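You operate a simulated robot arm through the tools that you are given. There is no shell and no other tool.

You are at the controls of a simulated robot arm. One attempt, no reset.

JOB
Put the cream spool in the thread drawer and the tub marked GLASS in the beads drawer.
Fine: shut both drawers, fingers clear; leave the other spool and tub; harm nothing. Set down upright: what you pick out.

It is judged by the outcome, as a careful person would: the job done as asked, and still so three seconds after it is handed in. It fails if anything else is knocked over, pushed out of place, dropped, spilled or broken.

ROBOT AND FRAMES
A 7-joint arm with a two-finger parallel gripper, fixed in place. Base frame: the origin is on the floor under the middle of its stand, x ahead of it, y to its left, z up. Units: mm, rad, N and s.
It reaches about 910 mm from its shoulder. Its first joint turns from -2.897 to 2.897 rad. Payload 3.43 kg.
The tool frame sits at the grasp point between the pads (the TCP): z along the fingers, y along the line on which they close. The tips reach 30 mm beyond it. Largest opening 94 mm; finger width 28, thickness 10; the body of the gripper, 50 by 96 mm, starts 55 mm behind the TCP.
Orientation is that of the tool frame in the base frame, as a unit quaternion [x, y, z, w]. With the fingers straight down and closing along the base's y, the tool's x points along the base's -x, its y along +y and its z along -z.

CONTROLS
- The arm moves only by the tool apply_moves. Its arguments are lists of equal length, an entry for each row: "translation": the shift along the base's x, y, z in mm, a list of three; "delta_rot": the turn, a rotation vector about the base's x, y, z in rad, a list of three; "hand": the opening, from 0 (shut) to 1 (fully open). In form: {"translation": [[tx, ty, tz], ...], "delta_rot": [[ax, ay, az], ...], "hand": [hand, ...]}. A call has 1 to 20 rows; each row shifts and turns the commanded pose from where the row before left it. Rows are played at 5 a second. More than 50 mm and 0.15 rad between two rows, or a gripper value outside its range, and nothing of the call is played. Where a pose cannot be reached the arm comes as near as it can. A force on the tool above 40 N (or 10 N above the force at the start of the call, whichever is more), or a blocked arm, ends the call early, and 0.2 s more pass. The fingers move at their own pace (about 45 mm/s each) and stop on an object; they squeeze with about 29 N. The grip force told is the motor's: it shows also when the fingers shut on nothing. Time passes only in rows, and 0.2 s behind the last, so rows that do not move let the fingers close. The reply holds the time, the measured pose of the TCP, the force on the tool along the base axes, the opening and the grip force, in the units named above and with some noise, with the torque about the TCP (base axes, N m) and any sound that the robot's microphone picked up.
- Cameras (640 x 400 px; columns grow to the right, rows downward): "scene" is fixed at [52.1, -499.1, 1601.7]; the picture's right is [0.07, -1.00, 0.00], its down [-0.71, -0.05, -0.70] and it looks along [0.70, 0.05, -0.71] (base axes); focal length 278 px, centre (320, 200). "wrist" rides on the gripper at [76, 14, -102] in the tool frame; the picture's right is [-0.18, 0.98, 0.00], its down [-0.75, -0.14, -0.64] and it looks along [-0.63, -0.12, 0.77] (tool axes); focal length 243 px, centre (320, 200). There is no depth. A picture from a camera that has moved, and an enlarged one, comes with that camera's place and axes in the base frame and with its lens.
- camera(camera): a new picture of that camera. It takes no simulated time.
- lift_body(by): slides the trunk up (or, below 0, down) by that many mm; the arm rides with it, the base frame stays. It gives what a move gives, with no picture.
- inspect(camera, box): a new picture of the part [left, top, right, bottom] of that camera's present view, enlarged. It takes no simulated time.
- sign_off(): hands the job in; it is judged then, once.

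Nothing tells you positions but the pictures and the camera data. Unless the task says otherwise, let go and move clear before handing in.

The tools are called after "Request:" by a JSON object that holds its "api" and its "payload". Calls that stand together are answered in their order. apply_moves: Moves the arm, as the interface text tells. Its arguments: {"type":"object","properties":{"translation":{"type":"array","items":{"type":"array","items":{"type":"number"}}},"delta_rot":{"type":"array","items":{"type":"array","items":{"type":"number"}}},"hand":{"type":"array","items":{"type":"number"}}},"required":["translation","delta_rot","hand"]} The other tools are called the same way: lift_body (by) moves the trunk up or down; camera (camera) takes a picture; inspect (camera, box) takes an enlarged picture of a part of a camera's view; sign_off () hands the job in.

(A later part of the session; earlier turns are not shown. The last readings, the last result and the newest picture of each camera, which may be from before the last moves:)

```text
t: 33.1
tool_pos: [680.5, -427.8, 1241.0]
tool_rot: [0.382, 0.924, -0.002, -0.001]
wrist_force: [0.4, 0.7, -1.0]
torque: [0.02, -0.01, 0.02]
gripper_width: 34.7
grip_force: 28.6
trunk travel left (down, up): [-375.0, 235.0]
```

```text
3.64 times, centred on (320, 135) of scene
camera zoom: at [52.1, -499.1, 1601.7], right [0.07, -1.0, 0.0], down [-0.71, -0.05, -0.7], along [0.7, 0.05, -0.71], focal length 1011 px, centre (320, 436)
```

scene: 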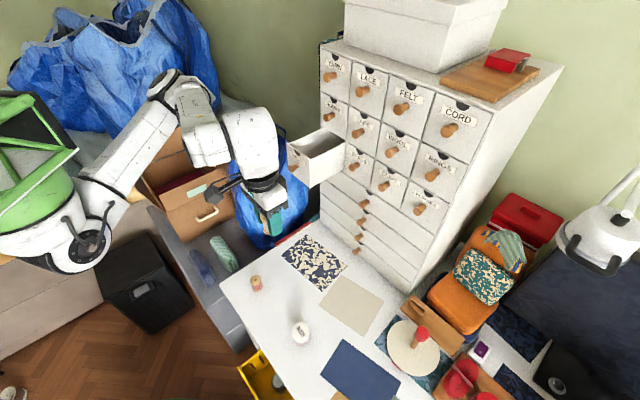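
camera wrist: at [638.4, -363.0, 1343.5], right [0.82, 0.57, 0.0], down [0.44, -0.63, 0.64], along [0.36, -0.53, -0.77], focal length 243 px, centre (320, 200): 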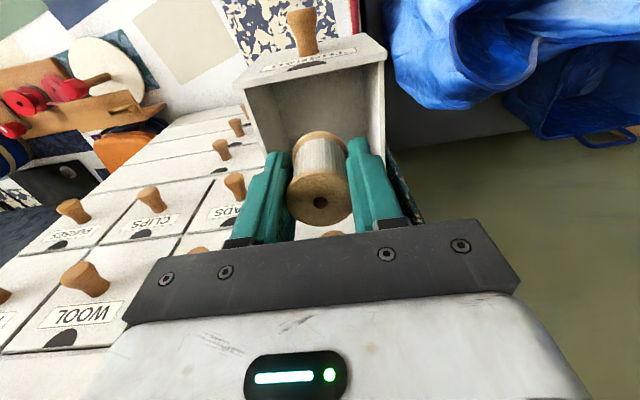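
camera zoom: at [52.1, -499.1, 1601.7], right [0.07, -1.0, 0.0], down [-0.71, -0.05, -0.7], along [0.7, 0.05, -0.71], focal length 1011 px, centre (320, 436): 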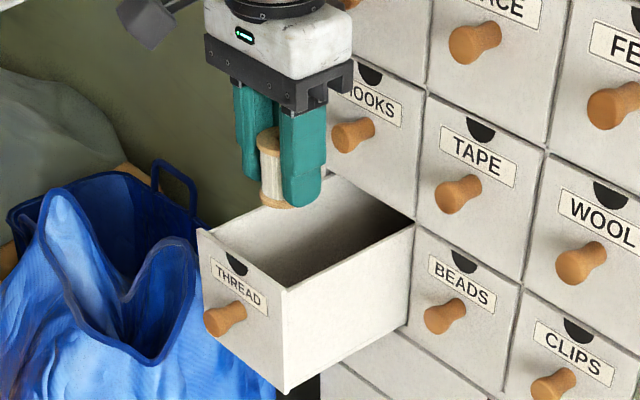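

The drawer is empty, and I can see its floor and side walls. I'll zoom in to work out the floor height before lowering the spool.

Request:
{"api": "inspect", "payload": {"camera": "wrist", "box": [230, 40, 330, 160]}}

Request:
{"api": "inspect", "payload": {"camera": "wrist", "box": [310, 40, 410, 160]}}

```text
3.33 times, centred on (280, 100) of wrist
camera zoom: at [638.4, -363.0, 1343.5], right [0.82, 0.57, 0.0], down [0.44, -0.63, 0.64], along [0.36, -0.53, -0.77], focal length 809 px, centre (453, 533)
```

zoom: 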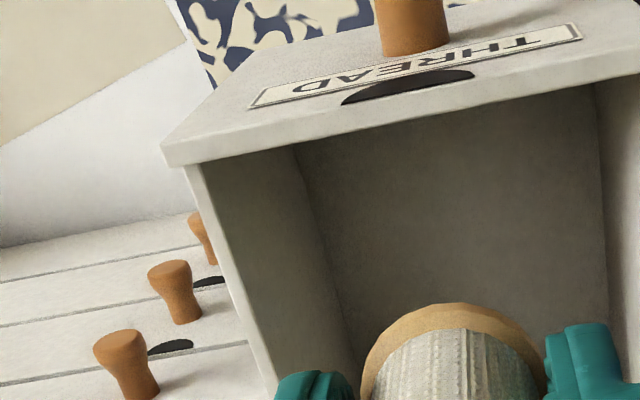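

```text
3.33 times, centred on (360, 100) of wrist
camera zoom: at [638.4, -363.0, 1343.5], right [0.82, 0.57, 0.0], down [0.44, -0.63, 0.64], along [0.36, -0.53, -0.77], focal length 809 px, centre (187, 533)
```

zoom: 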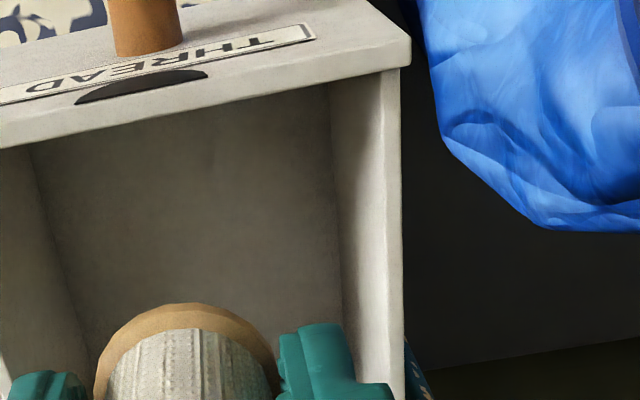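

The floor is at about z≈1088 and the walls leave 12 mm of clearance for the gripper body. I'll lower the spool to just above the floor.

Request:
{"api": "apply_moves", "payload": {"translation": [[0, 0, -30], [0, 0, -30], [0, 0, -26], [0, 0, -18]], "delta_rot": [[0, 0, 0], [0, 0, 0], [0, 0, 0], [0, 0, 0]], "hand": [0.2, 0.2, 0.2, 0.2]}}

Request:
{"api": "camera", "payload": {"camera": "wrist"}}

Request:
{"api": "inspect", "payload": {"camera": "scene", "box": [260, 80, 380, 190]}}

```text
t: 34.1
tool_pos: [680.5, -429.4, 1138.6]
tool_rot: [0.382, 0.924, -0.001, -0.001]
wrist_force: [-0.2, 0.2, -0.9]
torque: [0.03, -0.05, 0.03]
gripper_width: 34.6
grip_force: 29.2
trunk travel left (down, up): [-375.0, 235.0]
```

```text
taken
camera wrist: at [636.8, -364.7, 1240.4], right [0.82, 0.57, 0.0], down [0.44, -0.63, 0.64], along [0.36, -0.53, -0.77], focal length 243 px, centre (320, 200)
```

wrist: 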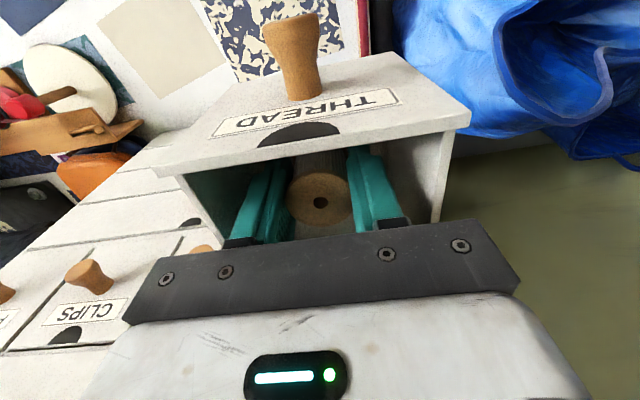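

```text
3.64 times, centred on (320, 135) of scene
camera zoom: at [52.1, -499.1, 1601.7], right [0.07, -1.0, 0.0], down [-0.71, -0.05, -0.7], along [0.7, 0.05, -0.71], focal length 1011 px, centre (320, 436)
```

zoom: 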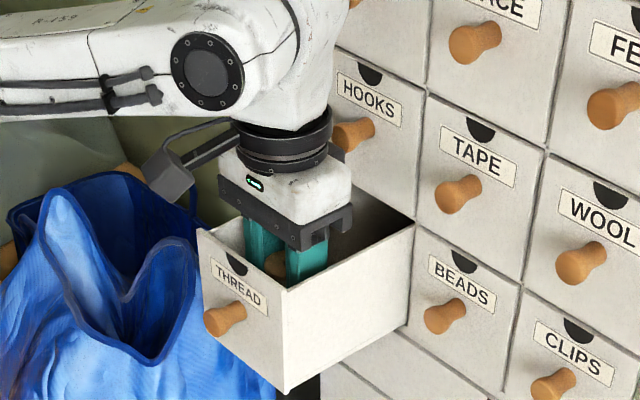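

It's lined up well inside the drawer. I'll lower in small steps and watch for floor contact.

Request:
{"api": "apply_moves", "payload": {"translation": [[0, 0, -4], [0, 0, -3], [0, 0, -2], [0, 0, 0]], "delta_rot": [[0, 0, 0], [0, 0, 0], [0, 0, 0], [0, 0, 0]], "hand": [0.2, 0.2, 0.2, 0.2]}}

```text
t: 35.1
tool_pos: [680.6, -429.2, 1128.6]
tool_rot: [0.382, 0.924, -0.002, 0.0]
wrist_force: [0.1, -0.3, -0.2]
torque: [0.06, -0.01, -0.01]
gripper_width: 34.4
grip_force: 28.6
trunk travel left (down, up): [-375.0, 235.0]
```

Request:
{"api": "apply_moves", "payload": {"translation": [[0, 0, -2], [0, 0, -1], [0, 0, 0]], "delta_rot": [[0, 0, 0], [0, 0, 0], [0, 0, 0]], "hand": [0.2, 0.2, 0.2]}}

```text
t: 35.9
tool_pos: [680.9, -429.4, 1124.0]
tool_rot: [0.383, 0.924, -0.002, -0.001]
wrist_force: [1.4, -0.3, 0.2]
torque: [0.0, 0.0, -0.01]
gripper_width: 34.4
grip_force: 28.6
trunk travel left (down, up): [-375.0, 235.0]
```

Request:
{"api": "apply_moves", "payload": {"translation": [[0, 0, -1.5], [0, 0, -1], [0, 0, 0]], "delta_rot": [[0, 0, 0], [0, 0, 0], [0, 0, 0]], "hand": [0.2, 0.2, 0.2]}}

```text
t: 36.7
tool_pos: [681.7, -430.0, 1122.3]
tool_rot: [0.383, 0.924, -0.002, -0.001]
wrist_force: [0.1, 0.1, -1.0]
torque: [0.04, -0.04, -0.01]
gripper_width: 34.6
grip_force: 29.0
trunk travel left (down, up): [-375.0, 235.0]
```

Request:
{"api": "apply_moves", "payload": {"translation": [[0, 0, -1.5], [0, 0, -1], [0, 0, 0]], "delta_rot": [[0, 0, 0], [0, 0, 0], [0, 0, 0]], "hand": [0.2, 0.2, 0.2]}}

Request:
{"api": "inspect", "payload": {"camera": "scene", "box": [280, 110, 350, 170]}}

```text
t: 37.5
tool_pos: [681.4, -428.7, 1118.9]
tool_rot: [0.383, 0.924, -0.002, -0.001]
wrist_force: [-0.3, -0.4, -0.5]
torque: [0.0, -0.01, 0.0]
gripper_width: 34.7
grip_force: 29.0
trunk travel left (down, up): [-375.0, 235.0]
```

```text
6.67 times, centred on (315, 140) of scene
camera zoom: at [52.1, -499.1, 1601.7], right [0.07, -1.0, 0.0], down [-0.71, -0.05, -0.7], along [0.7, 0.05, -0.71], focal length 1854 px, centre (353, 600)
```

zoom: 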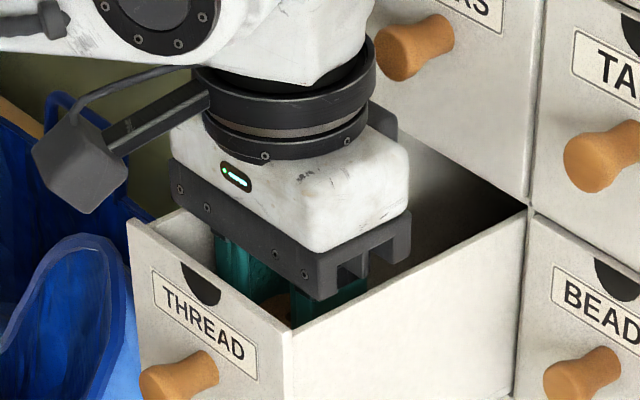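

Request:
{"api": "apply_moves", "payload": {"translation": [[0, 0, -1], [0, 0, -1], [0, 0, 0]], "delta_rot": [[0, 0, 0], [0, 0, 0], [0, 0, 0]], "hand": [0.2, 0.2, 0.2]}}

```text
t: 38.3
tool_pos: [682.2, -429.5, 1116.7]
tool_rot: [0.383, 0.924, -0.001, -0.001]
wrist_force: [0.4, 0.9, -0.6]
torque: [-0.02, -0.02, 0.01]
gripper_width: 34.6
grip_force: 28.7
trunk travel left (down, up): [-375.0, 235.0]
```

Request:
{"api": "apply_moves", "payload": {"translation": [[0, 0, -1], [0, 0, 0]], "delta_rot": [[0, 0, 0], [0, 0, 0]], "hand": [0.2, 0.2]}}

Request:
{"api": "inspect", "payload": {"camera": "wrist", "box": [180, 100, 480, 260]}}

Request:
{"api": "inspect", "payload": {"camera": "scene", "box": [295, 120, 345, 165]}}

```text
t: 38.9
tool_pos: [682.2, -431.0, 1115.5]
tool_rot: [0.382, 0.924, -0.001, 0.0]
wrist_force: [-0.4, 0.4, -0.6]
torque: [-0.03, -0.01, 0.0]
gripper_width: 34.7
grip_force: 28.9
trunk travel left (down, up): [-375.0, 235.0]
```

```text
2.13 times, centred on (330, 180) of wrist
camera zoom: at [638.1, -365.7, 1218.8], right [0.82, 0.57, 0.0], down [0.44, -0.63, 0.64], along [0.36, -0.53, -0.77], focal length 518 px, centre (299, 243)
```

zoom: 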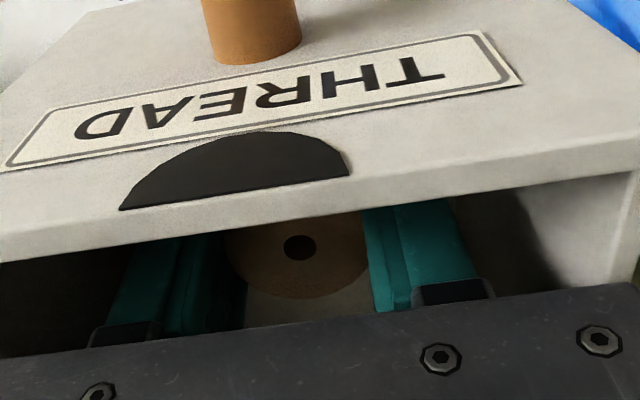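

```text
8.89 times, centred on (320, 142) of scene
camera zoom: at [52.1, -499.1, 1601.7], right [0.07, -1.0, 0.0], down [-0.71, -0.05, -0.7], along [0.7, 0.05, -0.71], focal length 2472 px, centre (320, 711)
```

zoom: 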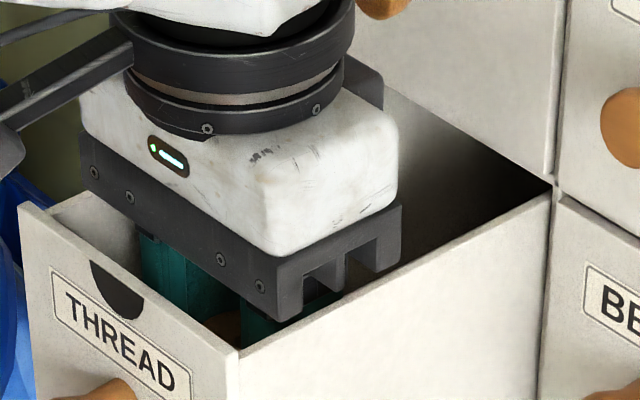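

No contact yet, and there are about 3 mm between the gripper bracket and the rims. I'll go down another millimetre at a time.

Request:
{"api": "apply_moves", "payload": {"translation": [[0, 0, -1], [0, 0, 0]], "delta_rot": [[0, 0, 0], [0, 0, 0]], "hand": [0.2, 0.2]}}

```text
t: 39.5
tool_pos: [681.2, -430.1, 1114.9]
tool_rot: [0.383, 0.924, -0.002, -0.001]
wrist_force: [0.1, -0.8, -0.5]
torque: [0.01, 0.03, -0.01]
gripper_width: 34.4
grip_force: 29.4
trunk travel left (down, up): [-375.0, 235.0]
```

Request:
{"api": "apply_moves", "payload": {"translation": [[0, 0, -1], [0, 0, 0]], "delta_rot": [[0, 0, 0], [0, 0, 0]], "hand": [0.2, 0.2]}}

Request:
{"api": "inspect", "payload": {"camera": "scene", "box": [295, 120, 345, 165]}}

```text
t: 40.1
tool_pos: [681.9, -430.6, 1115.7]
tool_rot: [0.383, 0.924, -0.001, 0.0]
wrist_force: [-0.5, -0.1, -0.2]
torque: [0.05, 0.01, 0.0]
gripper_width: 34.7
grip_force: 28.9
trunk travel left (down, up): [-375.0, 235.0]
```

```text
8.89 times, centred on (320, 142) of scene
camera zoom: at [52.1, -499.1, 1601.7], right [0.07, -1.0, 0.0], down [-0.71, -0.05, -0.7], along [0.7, 0.05, -0.71], focal length 2472 px, centre (320, 711)
```

zoom: 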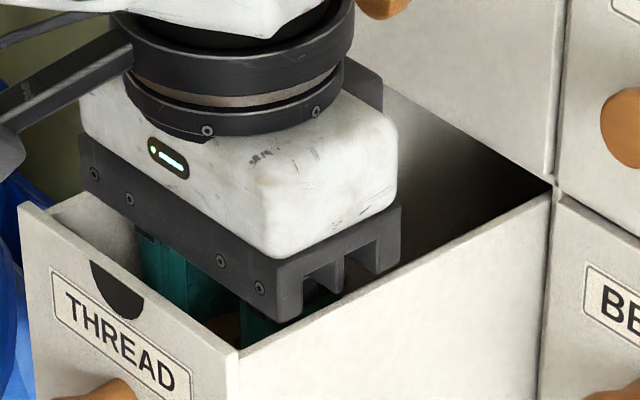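

Request:
{"api": "apply_moves", "payload": {"translation": [[0, 0, -1], [0, 0, -1], [0, 0, 0], [0, 0, 0]], "delta_rot": [[0, 0, 0], [0, 0, 0], [0, 0, 0], [0, 0, 0]], "hand": [0.2, 0.2, 0.2, 0.2]}}

Request:
{"api": "inspect", "payload": {"camera": "scene", "box": [295, 120, 345, 165]}}

```text
t: 41.1
tool_pos: [681.1, -430.5, 1114.5]
tool_rot: [0.381, 0.924, -0.002, 0.0]
wrist_force: [3.4, 2.5, 22.0]
torque: [0.22, -0.1, 0.0]
gripper_width: 34.3
grip_force: 28.9
trunk travel left (down, up): [-375.0, 235.0]
```

```text
8.89 times, centred on (320, 142) of scene
camera zoom: at [52.1, -499.1, 1601.7], right [0.07, -1.0, 0.0], down [-0.71, -0.05, -0.7], along [0.7, 0.05, -0.71], focal length 2472 px, centre (320, 711)
```

zoom: 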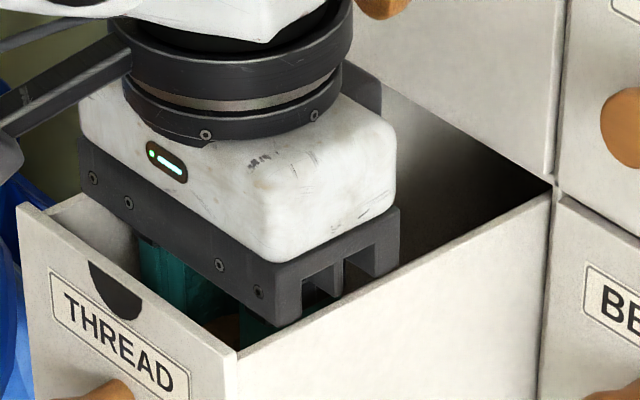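

I have contact at 22 N with almost no torque, which points to the spool's base resting on the floor. I'll ease the load slightly before opening.

Request:
{"api": "apply_moves", "payload": {"translation": [[0, 0, 0.7], [0, 0, 0]], "delta_rot": [[0, 0, 0], [0, 0, 0]], "hand": [0.2, 0.2]}}

```text
t: 41.7
tool_pos: [681.3, -429.9, 1113.2]
tool_rot: [0.383, 0.924, -0.001, 0.0]
wrist_force: [0.9, 1.4, 18.9]
torque: [0.09, -0.15, 0.0]
gripper_width: 34.4
grip_force: 28.9
trunk travel left (down, up): [-375.0, 235.0]
```

Request:
{"api": "apply_moves", "payload": {"translation": [[0, 0, 1.2], [0, 0, 0]], "delta_rot": [[0, 0, 0], [0, 0, 0]], "hand": [0.2, 0.2]}}

```text
t: 42.3
tool_pos: [681.2, -428.6, 1113.2]
tool_rot: [0.383, 0.924, -0.002, -0.001]
wrist_force: [-0.8, -0.1, 1.7]
torque: [0.01, -0.01, 0.0]
gripper_width: 34.5
grip_force: 29.0
trunk travel left (down, up): [-375.0, 235.0]
```

The load is down to about 2 N. I'll open the fingers just enough to release and then check.

Request:
{"api": "apply_moves", "payload": {"translation": [[0, 0, 0], [0, 0, 0], [0, 0, 0], [0, 0, 0]], "delta_rot": [[0, 0, 0], [0, 0, 0], [0, 0, 0], [0, 0, 0]], "hand": [0.42, 0.48, 0.54, 0.54]}}

Request:
{"api": "inspect", "payload": {"camera": "wrist", "box": [180, 100, 480, 260]}}

```text
t: 43.3
tool_pos: [680.4, -429.5, 1114.9]
tool_rot: [0.383, 0.924, -0.002, 0.0]
wrist_force: [-0.4, 0.2, -0.4]
torque: [0.06, -0.02, 0.0]
gripper_width: 50.9
grip_force: 0.1
trunk travel left (down, up): [-375.0, 235.0]
```

```text
2.13 times, centred on (330, 180) of wrist
camera zoom: at [638.4, -364.8, 1217.5], right [0.82, 0.57, 0.0], down [0.44, -0.63, 0.64], along [0.36, -0.53, -0.77], focal length 518 px, centre (299, 243)
```

zoom: 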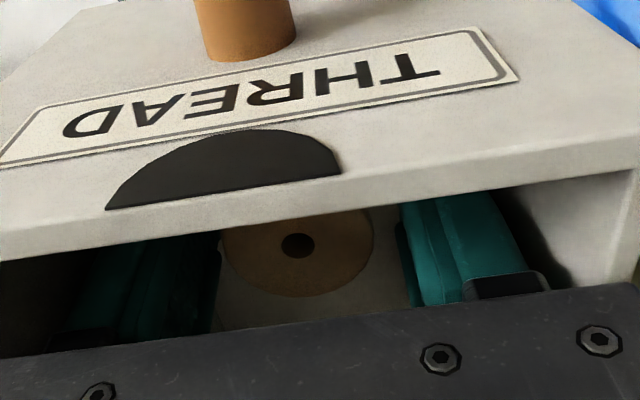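

The spool is standing free and upright. I'll raise the gripper straight up and look again.

Request:
{"api": "apply_moves", "payload": {"translation": [[0, 0, 10], [0, 0, 20], [0, 0, 30], [0, 0, 40], [0, 0, 30]], "delta_rot": [[0, 0, 0], [0, 0, 0], [0, 0, 0], [0, 0, 0], [0, 0, 0]], "hand": [0.54, 0.54, 0.54, 0.54, 0.54]}}

Request:
{"api": "camera", "payload": {"camera": "wrist"}}

Request:
{"api": "inspect", "payload": {"camera": "scene", "box": [260, 80, 380, 190]}}

```text
t: 44.5
tool_pos: [680.5, -430.1, 1244.8]
tool_rot: [0.383, 0.924, -0.001, -0.001]
wrist_force: [0.9, -0.3, 0.7]
torque: [-0.03, -0.04, -0.02]
gripper_width: 50.9
grip_force: 0.0
trunk travel left (down, up): [-375.0, 235.0]
```

```text
taken
camera wrist: at [636.7, -365.9, 1348.4], right [0.82, 0.57, 0.0], down [0.44, -0.63, 0.64], along [0.36, -0.53, -0.77], focal length 243 px, centre (320, 200)
```

wrist: 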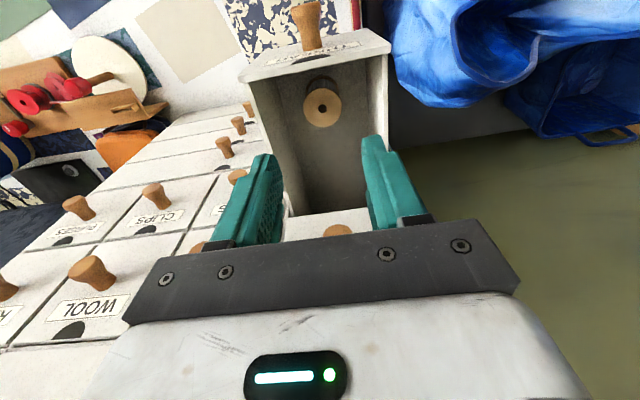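

```text
3.64 times, centred on (320, 135) of scene
camera zoom: at [52.1, -499.1, 1601.7], right [0.07, -1.0, 0.0], down [-0.71, -0.05, -0.7], along [0.7, 0.05, -0.71], focal length 1011 px, centre (320, 436)
```

zoom: 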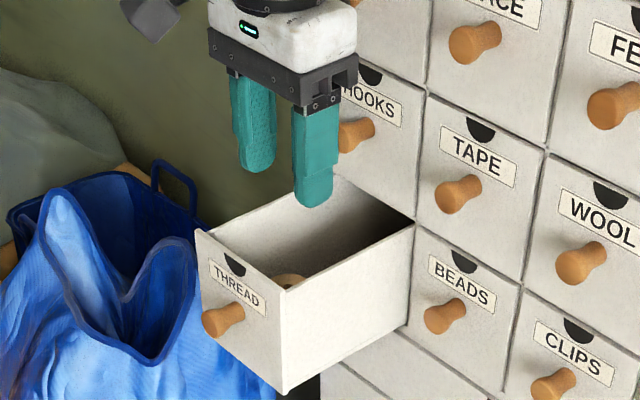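

The cream spool is upright in the THREAD drawer. I'll back the hand away from the chest and lower the trunk so I can face the knob and shut the drawer.

Request:
{"api": "apply_moves", "payload": {"translation": [[-25, 25, 10], [-30, 30, 10], [-30, 30, 10], [-40, 8, 10], [-40, 8, 0], [-40, 8, 0]], "delta_rot": [[0, 0, 0], [0, 0, 0], [0, 0, 0], [0, 0, 0], [0, 0, 0], [0, 0, 0]], "hand": [0.54, 0.54, 0.54, 0.54, 0.54, 0.54]}}

Request:
{"api": "lift_body", "payload": {"by": -370}}

Request:
{"api": "camera", "payload": {"camera": "scene"}}

Request:
{"api": "camera", "payload": {"camera": "wrist"}}

```text
t: 45.9
tool_pos: [475.6, -319.6, 1283.4]
tool_rot: [0.382, 0.924, -0.002, -0.001]
wrist_force: [-0.7, 0.1, 0.2]
torque: [-0.01, 0.01, 0.01]
gripper_width: 50.6
grip_force: 0.1
trunk travel left (down, up): [-375.0, 235.0]
```

```text
t: 49.5
tool_pos: [474.8, -320.9, 913.9]
tool_rot: [0.383, 0.924, -0.001, 0.0]
wrist_force: [0.7, -1.1, -0.5]
torque: [-0.02, 0.01, 0.04]
gripper_width: 50.9
grip_force: 0.2
trunk travel left (down, up): [-5.0, 605.0]
```

```text
taken
```

scene: 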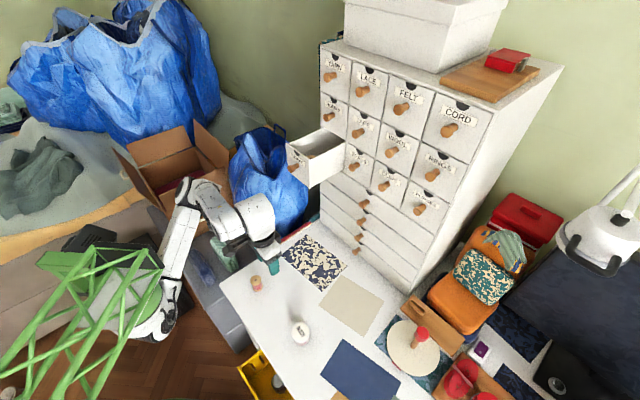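

```text
taken
camera wrist: at [431.7, -255.2, 1016.1], right [0.82, 0.57, 0.0], down [0.44, -0.63, 0.64], along [0.36, -0.53, -0.77], focal length 243 px, centre (320, 200)
```

wrist: 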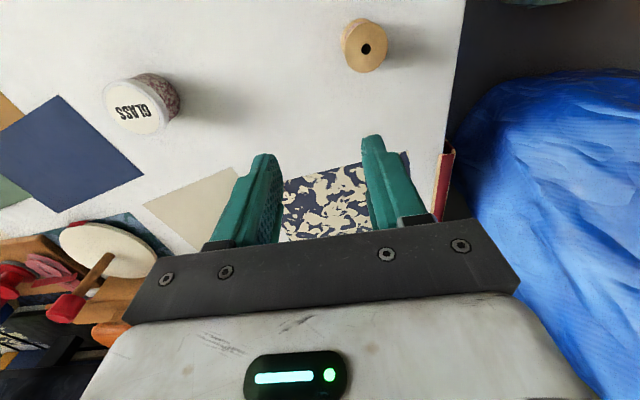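

Next I'll raise the tool to knob height in open space and pitch it level again, facing the THREAD knob.

Request:
{"api": "apply_moves", "payload": {"translation": [[0, 0, 40], [0, 0, 40], [0, 0, 40], [0, 0, 40], [0, 0, 40], [5, 0, 0], [10, -1, 0], [10, -1, 0], [10, -1, 0], [10, -2, 0], [10, -2, 0], [10, -2, 3], [10, -2, 4], [10, -2, 4], [10, -2, 4]], "delta_rot": [[0, 0, 0], [0, 0, 0], [0, 0, 0], [0, 0, 0], [-0.1, -0.1, 0], [-0.1, -0.1, 0], [-0.1, -0.1, 0], [-0.1, -0.1, 0], [-0.1, -0.1, 0], [-0.1, -0.1, 0], [-0.1, -0.1, 0], [-0.1, -0.1, 0], [-0.1, -0.1, 0], [-0.1, -0.1, 0], [-0.1, -0.1, 0]], "hand": [0.6, 0.6, 0.6, 0.6, 0.6, 0.6, 0.6, 0.6, 0.6, 0.6, 0.6, 0.6, 0.6, 0.6, 0.6]}}

Request:
{"api": "camera", "payload": {"camera": "scene"}}

Request:
{"api": "camera", "payload": {"camera": "wrist"}}

```text
t: 52.7
tool_pos: [572.8, -332.7, 1034.5]
tool_rot: [0.274, 0.657, -0.27, 0.648]
wrist_force: [-0.7, 0.5, 1.0]
torque: [0.0, 0.0, -0.01]
gripper_width: 56.5
grip_force: 0.1
out of reach, approached as far as the arm can: row 3, 4, 5, 14
trunk travel left (down, up): [-5.0, 605.0]
```

```text
taken
```

scene: 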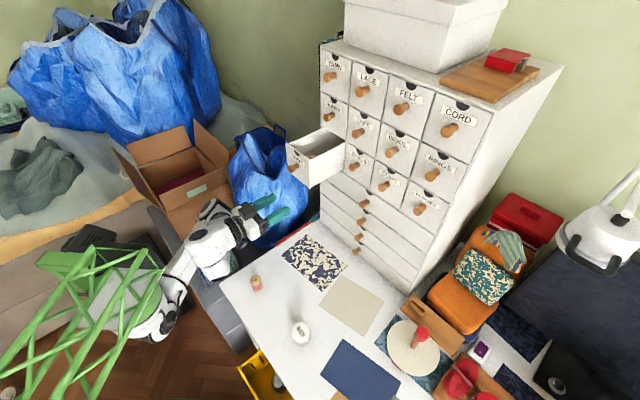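

```text
taken
camera wrist: at [511.3, -249.2, 958.7], right [0.7, 0.69, 0.18], down [-0.55, 0.35, 0.76], along [0.46, -0.63, 0.62], focal length 243 px, centre (320, 200)
```

wrist: 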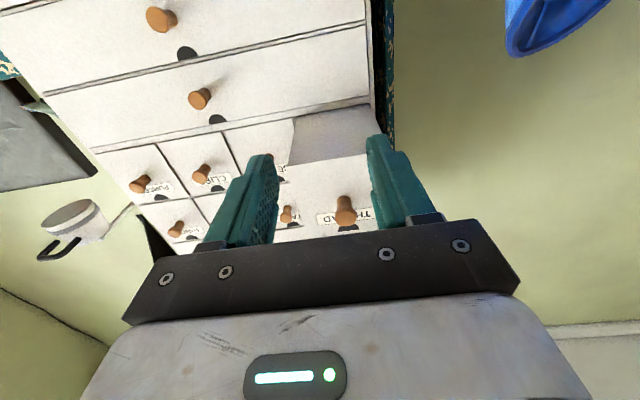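

The gripper is level again but about 90 mm low. I'll raise it and align with the THREAD knob.

Request:
{"api": "apply_moves", "payload": {"translation": [[5, -1, 23], [5, -2, 23], [5, -2, 23], [5, -2, 23], [0, 0, 0]], "delta_rot": [[0, 0, 0], [0, 0, 0], [0, 0, 0], [0, 0, 0], [0, 0, 0]], "hand": [0.6, 0.6, 0.6, 0.6, 0.6]}}

Request:
{"api": "camera", "payload": {"camera": "wrist"}}

Request:
{"api": "inspect", "payload": {"camera": "scene", "box": [240, 100, 380, 220]}}

```text
t: 53.9
tool_pos: [592.7, -344.4, 1123.8]
tool_rot: [0.273, 0.658, -0.27, 0.648]
wrist_force: [0.0, -0.4, -0.2]
torque: [0.0, 0.02, -0.03]
gripper_width: 56.3
grip_force: 0.1
trunk travel left (down, up): [-5.0, 605.0]
```

```text
taken
camera wrist: at [530.1, -258.6, 1048.5], right [0.7, 0.69, 0.18], down [-0.54, 0.35, 0.76], along [0.46, -0.63, 0.62], focal length 243 px, centre (320, 200)
```

wrist: 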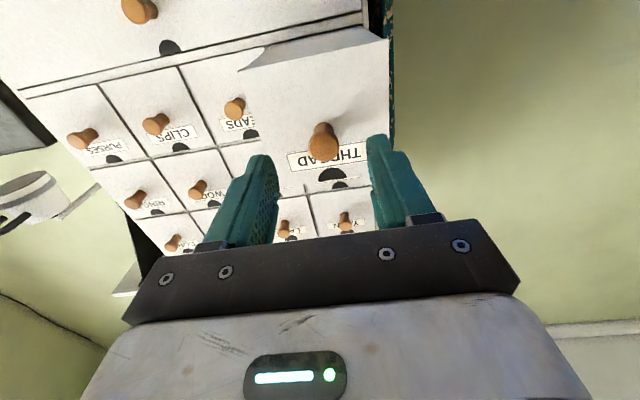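

```text
3.33 times, centred on (310, 160) of scene
camera zoom: at [52.1, -499.1, 1601.7], right [0.07, -1.0, 0.0], down [-0.71, -0.05, -0.7], along [0.7, 0.05, -0.71], focal length 927 px, centre (353, 333)
```

zoom: 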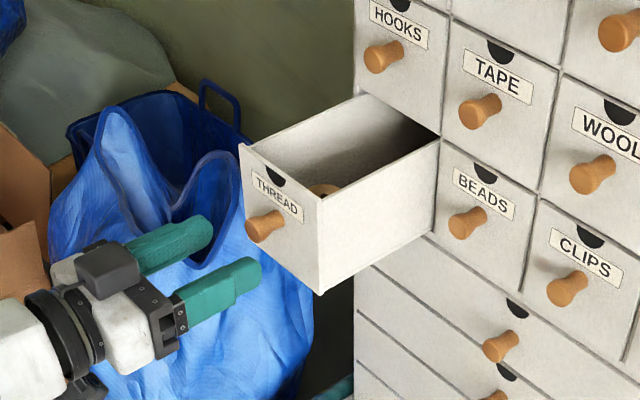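

The knob sits on the tool axis, about 45 mm ahead. I'll advance over it and grip.

Request:
{"api": "apply_moves", "payload": {"translation": [[10.8, -9.8, 1], [10.8, -9.8, 1], [10.3, -10.3, 0.5], [0, 0, 0], [0, 0, 0], [0, 0, 0], [0, 0, 0]], "delta_rot": [[0, 0, 0], [0, 0, 0], [0, 0, 0], [0, 0, 0], [0, 0, 0], [0, 0, 0], [0, 0, 0]], "hand": [0.6, 0.6, 0.6, 0.6, 0, 0, 0]}}

Request:
{"api": "inspect", "payload": {"camera": "scene", "box": [240, 100, 380, 220]}}

```text
t: 55.5
tool_pos: [625.8, -372.9, 1126.6]
tool_rot: [0.276, 0.657, -0.271, 0.647]
wrist_force: [-8.2, -6.6, -0.4]
torque: [-0.1, -0.07, -0.17]
gripper_width: 21.6
grip_force: 32.4
trunk travel left (down, up): [-5.0, 605.0]
```

```text
3.33 times, centred on (310, 160) of scene
camera zoom: at [52.1, -499.1, 1601.7], right [0.07, -1.0, 0.0], down [-0.71, -0.05, -0.7], along [0.7, 0.05, -0.71], focal length 927 px, centre (353, 333)
```

zoom: 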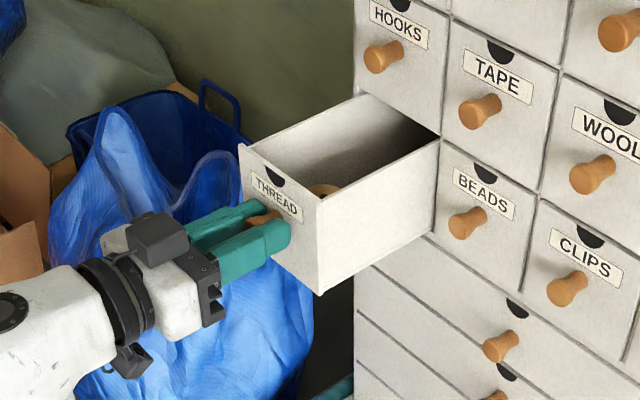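

The knob is gripped. I'll push the drawer in smoothly at low speed so the spool stays standing.

Request:
{"api": "apply_moves", "payload": {"translation": [[1.5, -1.5, 0], [2.5, -2.5, 0], [3.5, -3.5, 0], [4.5, -4.45, 0], [5, -4.95, 0], [5, -4.95, 0], [5, -4.95, 0], [5, -4.95, 0], [5, -4.95, 0], [5, -4.95, 0], [5, -4.95, 0], [5, -4.95, 0], [5, -4.95, 0], [5, -4.95, 0], [5, -4.95, 0], [4.5, -4.45, 0], [4, -3.95, 0], [3, -3, 0], [2, -2, 0]], "delta_rot": [[0, 0, 0], [0, 0, 0], [0, 0, 0], [0, 0, 0], [0, 0, 0], [0, 0, 0], [0, 0, 0], [0, 0, 0], [0, 0, 0], [0, 0, 0], [0, 0, 0], [0, 0, 0], [0, 0, 0], [0, 0, 0], [0, 0, 0], [0, 0, 0], [0, 0, 0], [0, 0, 0], [0, 0, 0]], "hand": [0, 0, 0, 0, 0, 0, 0, 0, 0, 0, 0, 0, 0, 0, 0, 0, 0, 0, 0]}}

Request:
{"api": "inspect", "payload": {"camera": "scene", "box": [260, 100, 380, 200]}}

```text
t: 56.5
tool_pos: [634.7, -381.6, 1126.0]
tool_rot: [0.277, 0.656, -0.282, 0.643]
wrist_force: [-17.8, -16.4, 0.6]
torque: [-0.08, -0.28, -0.42]
gripper_width: 21.7
grip_force: 45.2
trunk travel left (down, up): [-5.0, 605.0]
stopped in row 5: the force on the tool passed its limit at 44 N (the readings are from after the stop); the commanded pose is now the measured one
```

```text
4.00 times, centred on (320, 150) of scene
camera zoom: at [52.1, -499.1, 1601.7], right [0.07, -1.0, 0.0], down [-0.71, -0.05, -0.7], along [0.7, 0.05, -0.71], focal length 1113 px, centre (320, 400)
```

zoom: 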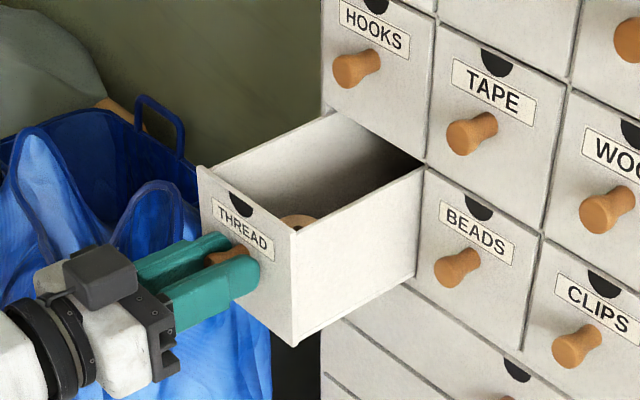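

The push stopped on sideways force: I'm gripping slightly off to one side, so the drawer binds. I'll shift a little sideways and straighten the yaw to relieve it.

Request:
{"api": "apply_moves", "payload": {"translation": [[-1.2, -1.2, 0], [0, 0, 0]], "delta_rot": [[0, 0, 0.02], [0, 0, 0]], "hand": [0, 0]}}

```text
t: 56.9
tool_pos: [633.7, -381.0, 1126.5]
tool_rot: [0.272, 0.658, -0.288, 0.64]
wrist_force: [-16.0, -15.0, 3.9]
torque: [-0.17, 0.07, -0.44]
gripper_width: 21.6
grip_force: 45.4
trunk travel left (down, up): [-5.0, 605.0]
stopped in row 2: the force on the tool passed its limit at 42 N (the readings are from after the stop); the commanded pose is now the measured one
```

Request:
{"api": "apply_moves", "payload": {"translation": [[-0.5, -0.5, 0], [-0.5, -0.5, 0]], "delta_rot": [[0, 0, 0], [0, 0, 0]], "hand": [0, 0]}}

```text
t: 57.5
tool_pos: [634.4, -382.3, 1125.7]
tool_rot: [0.269, 0.659, -0.295, 0.638]
wrist_force: [-12.7, -11.5, 11.4]
torque: [0.05, 0.29, -0.42]
gripper_width: 21.7
grip_force: 45.2
trunk travel left (down, up): [-5.0, 605.0]
stopped in row 2: the force on the tool passed its limit at 41 N (the readings are from after the stop); the commanded pose is now the measured one
```

The grip keeps binding sideways, so I'll let go and push the knob face straight in with closed fingertips, which can't load it sideways.

Request:
{"api": "apply_moves", "payload": {"translation": [[0, 0, 0], [0, 0, 0], [0, 0, 0], [0, 0, 0], [-8, 8, 0], [-12, 12, 0], [-14, 14, 0]], "delta_rot": [[0, 0, 0], [0, 0, 0], [0, 0, 0], [0, 0, 0], [0, 0, 0], [0, 0, 0], [0, 0, 0]], "hand": [0.6, 0.6, 0.6, 0.6, 0.6, 0.6, 0.6]}}

Request:
{"api": "camera", "payload": {"camera": "wrist"}}

Request:
{"api": "inspect", "payload": {"camera": "scene", "box": [260, 100, 380, 200]}}

```text
t: 59.1
tool_pos: [608.1, -347.2, 1120.4]
tool_rot: [0.264, 0.666, -0.295, 0.632]
wrist_force: [0.2, -0.2, 0.3]
torque: [-0.01, 0.0, 0.0]
gripper_width: 56.7
grip_force: 0.0
trunk travel left (down, up): [-5.0, 605.0]
```

```text
taken
camera wrist: at [543.6, -263.8, 1047.0], right [0.72, 0.68, 0.13], down [-0.5, 0.39, 0.78], along [0.48, -0.63, 0.62], focal length 243 px, centre (320, 200)
```

wrist: 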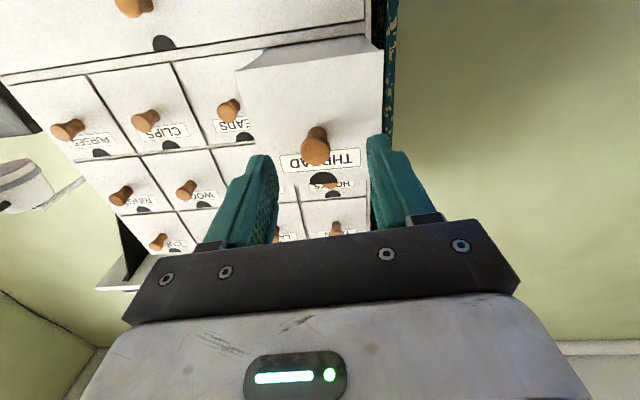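

```text
4.00 times, centred on (320, 150) of scene
camera zoom: at [52.1, -499.1, 1601.7], right [0.07, -1.0, 0.0], down [-0.71, -0.05, -0.7], along [0.7, 0.05, -0.71], focal length 1113 px, centre (320, 400)
```

zoom: 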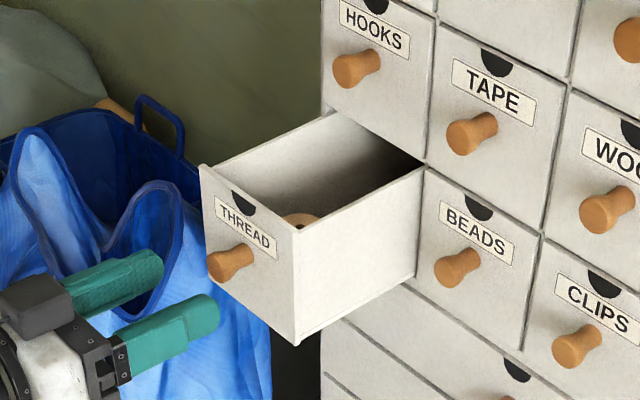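

Request:
{"api": "apply_moves", "payload": {"translation": [[0, 0, 0], [0, 0, 0]], "delta_rot": [[0, 0, 0], [0, 0, 0]], "hand": [0, 0]}}

```text
t: 59.7
tool_pos: [608.1, -345.7, 1123.5]
tool_rot: [0.263, 0.665, -0.296, 0.634]
wrist_force: [0.4, -0.5, 0.7]
torque: [0.06, -0.01, 0.03]
gripper_width: 3.5
grip_force: 0.0
trunk travel left (down, up): [-5.0, 605.0]
```

The fingers are clear and the drawer has moved in a little. I'll square up the tool, close the fingers and centre them on the knob face.

Request:
{"api": "apply_moves", "payload": {"translation": [[-2.7, -1.9, 2], [-2, -2, 1.5], [0, 0, 0]], "delta_rot": [[0.0253, -0.0597, 0.028], [0, 0, 0], [0, 0, 0]], "hand": [0, 0, 0]}}

Request:
{"api": "camera", "payload": {"camera": "wrist"}}

Request:
{"api": "inspect", "payload": {"camera": "scene", "box": [260, 100, 380, 200]}}

```text
t: 60.5
tool_pos: [602.6, -350.5, 1123.3]
tool_rot: [0.27, 0.653, -0.27, 0.654]
wrist_force: [0.1, -0.1, 0.3]
torque: [0.02, -0.01, -0.01]
gripper_width: 0.2
grip_force: 28.8
trunk travel left (down, up): [-5.0, 605.0]
```

```text
taken
camera wrist: at [542.0, -267.0, 1049.5], right [0.69, 0.7, 0.18], down [-0.55, 0.35, 0.75], along [0.46, -0.63, 0.63], focal length 243 px, centre (320, 200)
```

wrist: 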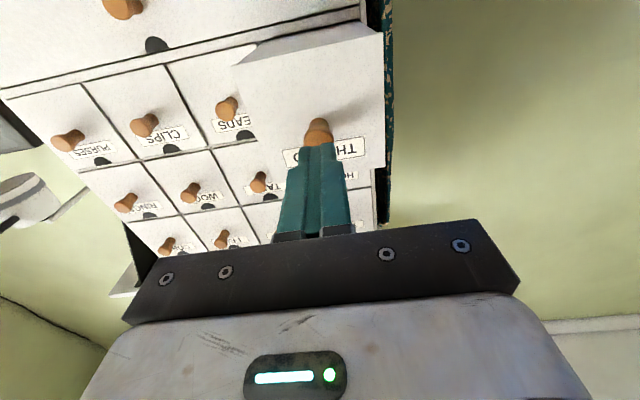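

```text
4.00 times, centred on (320, 150) of scene
camera zoom: at [52.1, -499.1, 1601.7], right [0.07, -1.0, 0.0], down [-0.71, -0.05, -0.7], along [0.7, 0.05, -0.71], focal length 1113 px, centre (320, 400)
```

zoom: 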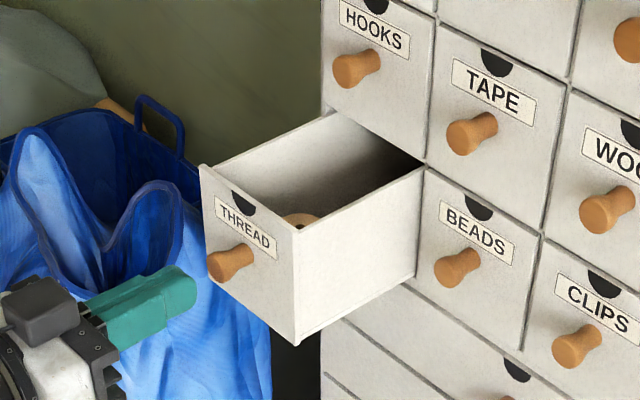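

The closed fingertips are centred on the knob. I'll push straight in at a gentle pace.

Request:
{"api": "apply_moves", "payload": {"translation": [[3, -3, 0.3], [4, -4, 0.3], [4, -4, 0], [3, -3, 0], [3, -3, 0], [3, -3, 0], [3, -3, 0], [3.5, -3.5, 0], [3.5, -3.5, 0]], "delta_rot": [[0, 0, 0], [0, 0, 0], [0, 0, 0], [0, 0, 0], [0, 0, 0], [0, 0, 0], [0, 0, 0], [0, 0, 0], [0, 0, 0]], "hand": [0, 0, 0, 0, 0, 0, 0, 0, 0]}}

Request:
{"api": "inspect", "payload": {"camera": "scene", "box": [260, 100, 380, 200]}}

Request:
{"api": "camera", "payload": {"camera": "wrist"}}

```text
t: 62.5
tool_pos: [633.3, -378.2, 1127.7]
tool_rot: [0.27, 0.653, -0.27, 0.654]
wrist_force: [0.2, 0.9, -0.2]
torque: [-0.03, -0.01, -0.02]
gripper_width: 0.0
grip_force: 28.9
trunk travel left (down, up): [-5.0, 605.0]
```

```text
4.00 times, centred on (320, 150) of scene
camera zoom: at [52.1, -499.1, 1601.7], right [0.07, -1.0, 0.0], down [-0.71, -0.05, -0.7], along [0.7, 0.05, -0.71], focal length 1113 px, centre (320, 400)
```

zoom: 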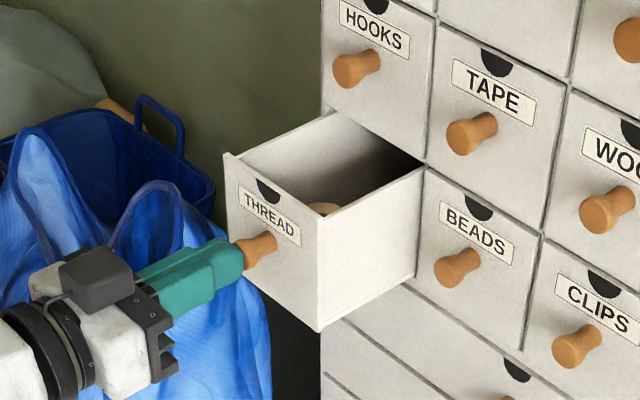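

```text
taken
camera wrist: at [572.3, -295.1, 1051.2], right [0.69, 0.7, 0.18], down [-0.56, 0.35, 0.75], along [0.46, -0.62, 0.63], focal length 243 px, centre (320, 200)
```

wrist: 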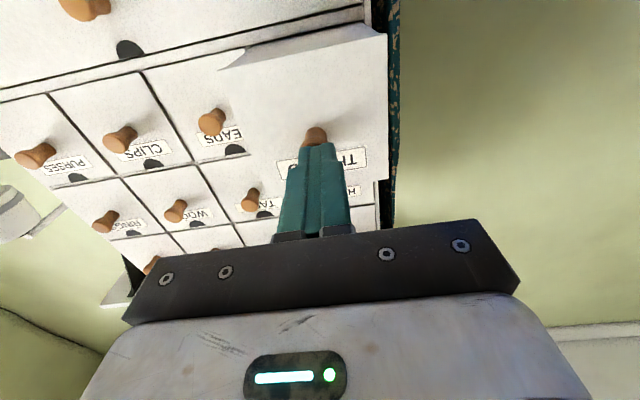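

The drawer is sliding in freely with almost no force and the spool is still standing. Continuing the push.

Request:
{"api": "apply_moves", "payload": {"translation": [[3, -3, 0], [4, -4.1, 0], [4.4, -4.5, 0], [4.4, -4.5, 0], [4.4, -4.5, 0], [4.4, -4.5, 0], [4.4, -4.5, 0], [4.4, -4.5, 0], [4.4, -4.5, 0], [4.4, -4.5, 0], [4.4, -4.5, 0], [4.4, -4.5, 0], [4, -4, 0], [3, -3, 0]], "delta_rot": [[0, 0, 0], [0, 0, 0], [0, 0, 0], [0, 0, 0], [0, 0, 0], [0, 0, 0], [0, 0, 0], [0, 0, 0], [0, 0, 0], [0, 0, 0], [0, 0, 0], [0, 0, 0], [0, 0, 0], [0, 0, 0]], "hand": [0, 0, 0, 0, 0, 0, 0, 0, 0, 0, 0, 0, 0, 0]}}

Request:
{"api": "inspect", "payload": {"camera": "scene", "box": [280, 100, 380, 190]}}

Request:
{"api": "camera", "payload": {"camera": "wrist"}}

```text
t: 65.5
tool_pos: [693.4, -438.7, 1126.0]
tool_rot: [0.272, 0.653, -0.268, 0.654]
wrist_force: [0.0, 2.0, 0.6]
torque: [0.0, -0.01, 0.03]
gripper_width: 0.4
grip_force: 29.0
trunk travel left (down, up): [-5.0, 605.0]
```

```text
4.44 times, centred on (330, 145) of scene
camera zoom: at [52.1, -499.1, 1601.7], right [0.07, -1.0, 0.0], down [-0.71, -0.05, -0.7], along [0.7, 0.05, -0.71], focal length 1236 px, centre (276, 444)
```

zoom: 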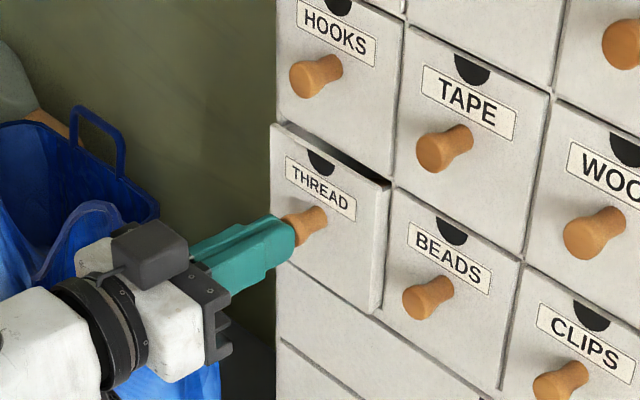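

```text
taken
camera wrist: at [631.1, -355.6, 1049.8], right [0.69, 0.7, 0.19], down [-0.56, 0.35, 0.75], along [0.46, -0.63, 0.63], focal length 243 px, centre (320, 200)
```

wrist: 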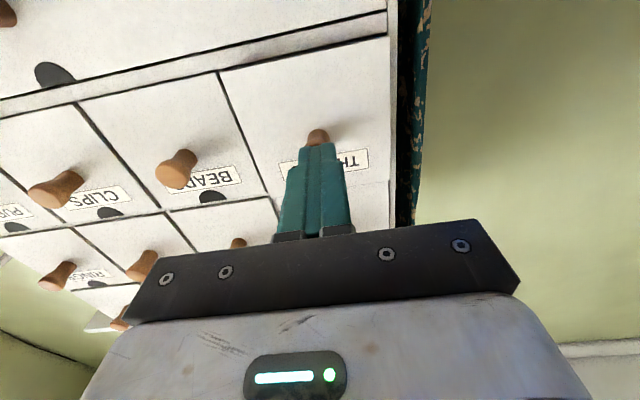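

About 14 mm remains. I'll push slowly until it seats.

Request:
{"api": "apply_moves", "payload": {"translation": [[2, -2, 0], [2, -2, 0], [2, -2, 0], [1.5, -1.5, 0], [1, -1, 0], [1, -1, 0]], "delta_rot": [[0, 0, 0], [0, 0, 0], [0, 0, 0], [0, 0, 0], [0, 0, 0], [0, 0, 0]], "hand": [0, 0, 0, 0, 0, 0]}}

Request:
{"api": "inspect", "payload": {"camera": "scene", "box": [280, 100, 380, 190]}}

```text
t: 66.8
tool_pos: [699.8, -444.6, 1124.6]
tool_rot: [0.269, 0.654, -0.269, 0.654]
wrist_force: [-21.9, 36.9, -8.5]
torque: [0.45, -0.25, 0.3]
gripper_width: 0.0
grip_force: 28.5
trunk travel left (down, up): [-5.0, 605.0]
stopped in row 6: the force on the tool passed its limit at 49 N (the readings are from after the stop); the commanded pose is now the measured one
```

```text
4.44 times, centred on (330, 145) of scene
camera zoom: at [52.1, -499.1, 1601.7], right [0.07, -1.0, 0.0], down [-0.71, -0.05, -0.7], along [0.7, 0.05, -0.71], focal length 1236 px, centre (276, 444)
```

zoom: 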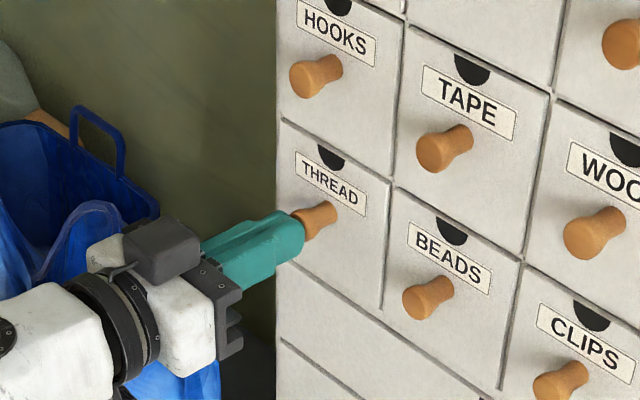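

The THREAD drawer is flush and seated. I'll back straight off and confirm it.

Request:
{"api": "apply_moves", "payload": {"translation": [[-5, 5, 0], [-12, 12, 0], [-18, 18, 0], [-20, 20, 0]], "delta_rot": [[0, 0, 0], [0, 0, 0], [0, 0, 0], [0, 0, 0]], "hand": [0, 0, 0, 0.7]}}

Request:
{"api": "camera", "payload": {"camera": "wrist"}}

Request:
{"api": "inspect", "payload": {"camera": "scene", "box": [280, 100, 400, 200]}}

```text
t: 67.8
tool_pos: [649.6, -392.2, 1118.4]
tool_rot: [0.269, 0.659, -0.274, 0.647]
wrist_force: [-0.2, 0.2, 0.1]
torque: [-0.03, -0.01, 0.01]
gripper_width: 32.8
grip_force: 0.0
trunk travel left (down, up): [-5.0, 605.0]
```

```text
taken
camera wrist: at [586.4, -309.2, 1042.7], right [0.7, 0.69, 0.17], down [-0.54, 0.35, 0.76], along [0.47, -0.63, 0.62], focal length 243 px, centre (320, 200)
```

wrist: 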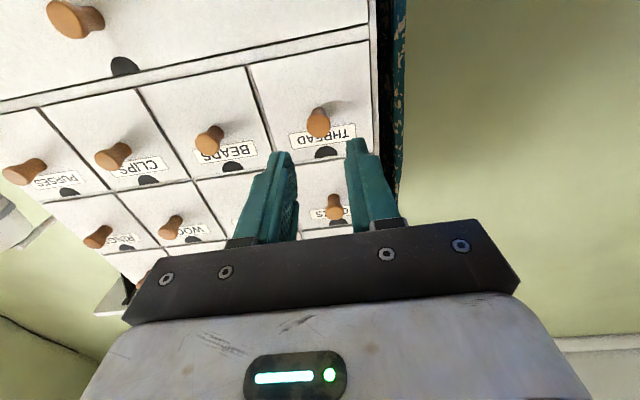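

```text
4.00 times, centred on (340, 150) of scene
camera zoom: at [52.1, -499.1, 1601.7], right [0.07, -1.0, 0.0], down [-0.71, -0.05, -0.7], along [0.7, 0.05, -0.71], focal length 1113 px, centre (240, 400)
```

zoom: 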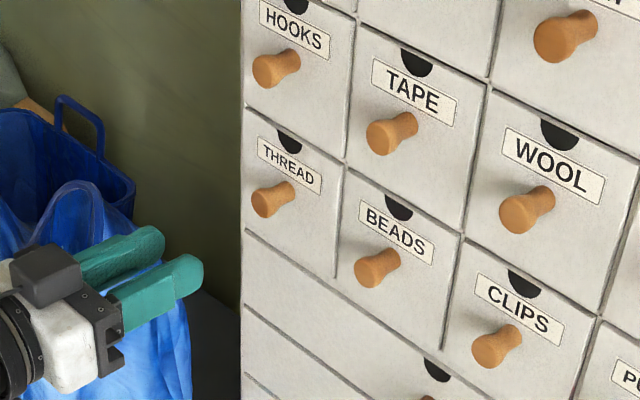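

THREAD is shut and flush. Next I'll slide sideways in front of the BEADS knob, keeping clear of the other knobs.

Request:
{"api": "apply_moves", "payload": {"translation": [[-19.1, -19.1, 1.9], [-19.1, -19.1, 1.9], [-19.1, -19.1, 1.9], [-19.1, -19.1, 1.9], [0, 0, 0]], "delta_rot": [[0, -0.0187, 0], [0, 0, 0], [0, 0, 0], [0, 0, 0], [0, 0, 0]], "hand": [0.65, 0.65, 0.65, 0.65, 0.65]}}

Request:
{"api": "camera", "payload": {"camera": "wrist"}}

Request:
{"api": "inspect", "payload": {"camera": "scene", "box": [280, 110, 400, 210]}}

```text
t: 69.0
tool_pos: [574.1, -470.9, 1127.1]
tool_rot: [0.272, 0.653, -0.269, 0.654]
wrist_force: [-1.0, 0.6, -0.4]
torque: [0.0, 0.01, 0.02]
gripper_width: 60.9
grip_force: 0.0
trunk travel left (down, up): [-5.0, 605.0]
```

```text
taken
camera wrist: at [512.4, -387.9, 1051.0], right [0.69, 0.7, 0.19], down [-0.56, 0.35, 0.75], along [0.46, -0.63, 0.63], focal length 243 px, centre (320, 200)
```

wrist: 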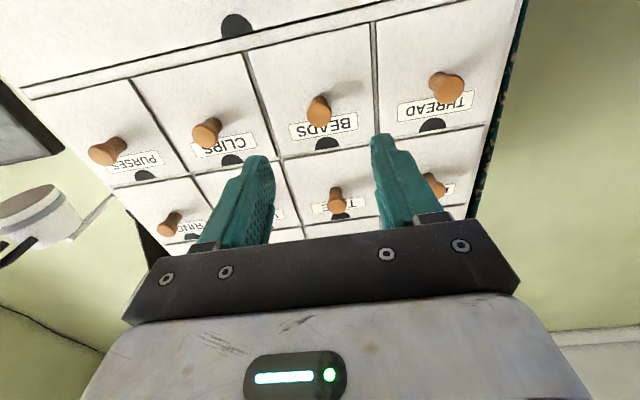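

```text
4.00 times, centred on (340, 160) of scene
camera zoom: at [52.1, -499.1, 1601.7], right [0.07, -1.0, 0.0], down [-0.71, -0.05, -0.7], along [0.7, 0.05, -0.71], focal length 1113 px, centre (240, 360)
```

zoom: 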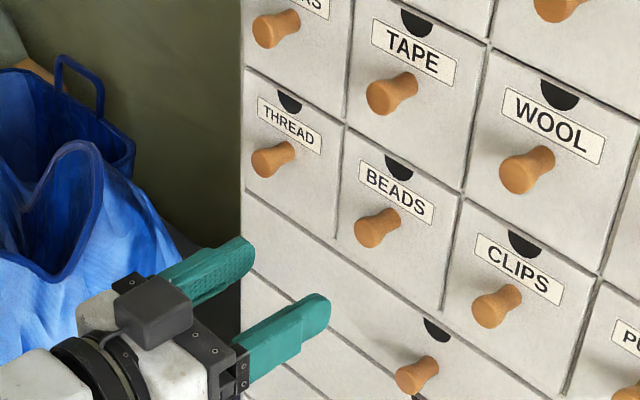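

It's aligned with the BEADS knob. I'll advance and grip it.

Request:
{"api": "apply_moves", "payload": {"translation": [[15, -15, -0.5], [15, -15, -0.5], [13, -13, -0.5], [10, -10, 0], [7, -7, 0], [6, -6, 0], [0, 0, 0]], "delta_rot": [[0, 0, 0], [0, 0, 0], [0, 0, 0], [0, 0, 0], [0, 0, 0], [0, 0, 0], [0, 0, 0]], "hand": [0.65, 0.65, 0.65, 0.65, 0.65, 0.65, 0.65]}}

Request:
{"api": "camera", "payload": {"camera": "wrist"}}

Request:
{"api": "inspect", "payload": {"camera": "scene", "box": [280, 110, 400, 210]}}

```text
t: 70.6
tool_pos: [639.2, -536.2, 1124.5]
tool_rot: [0.273, 0.653, -0.269, 0.654]
wrist_force: [-0.5, 0.0, -0.1]
torque: [0.0, -0.02, -0.01]
gripper_width: 61.1
grip_force: 0.1
trunk travel left (down, up): [-5.0, 605.0]
```

```text
taken
camera wrist: at [577.5, -452.1, 1047.9], right [0.69, 0.69, 0.19], down [-0.56, 0.35, 0.75], along [0.46, -0.63, 0.63], focal length 243 px, centre (320, 200)
```

wrist: 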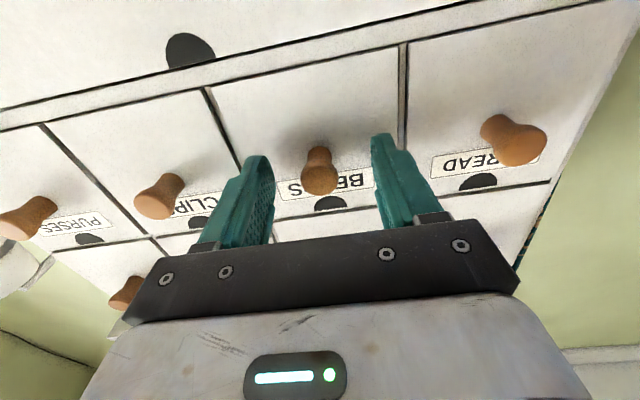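

```text
4.00 times, centred on (340, 160) of scene
camera zoom: at [52.1, -499.1, 1601.7], right [0.07, -1.0, 0.0], down [-0.71, -0.05, -0.7], along [0.7, 0.05, -0.71], focal length 1113 px, centre (240, 360)
```

zoom: 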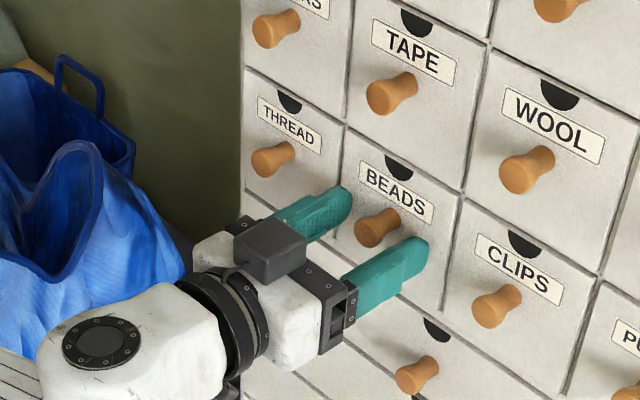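

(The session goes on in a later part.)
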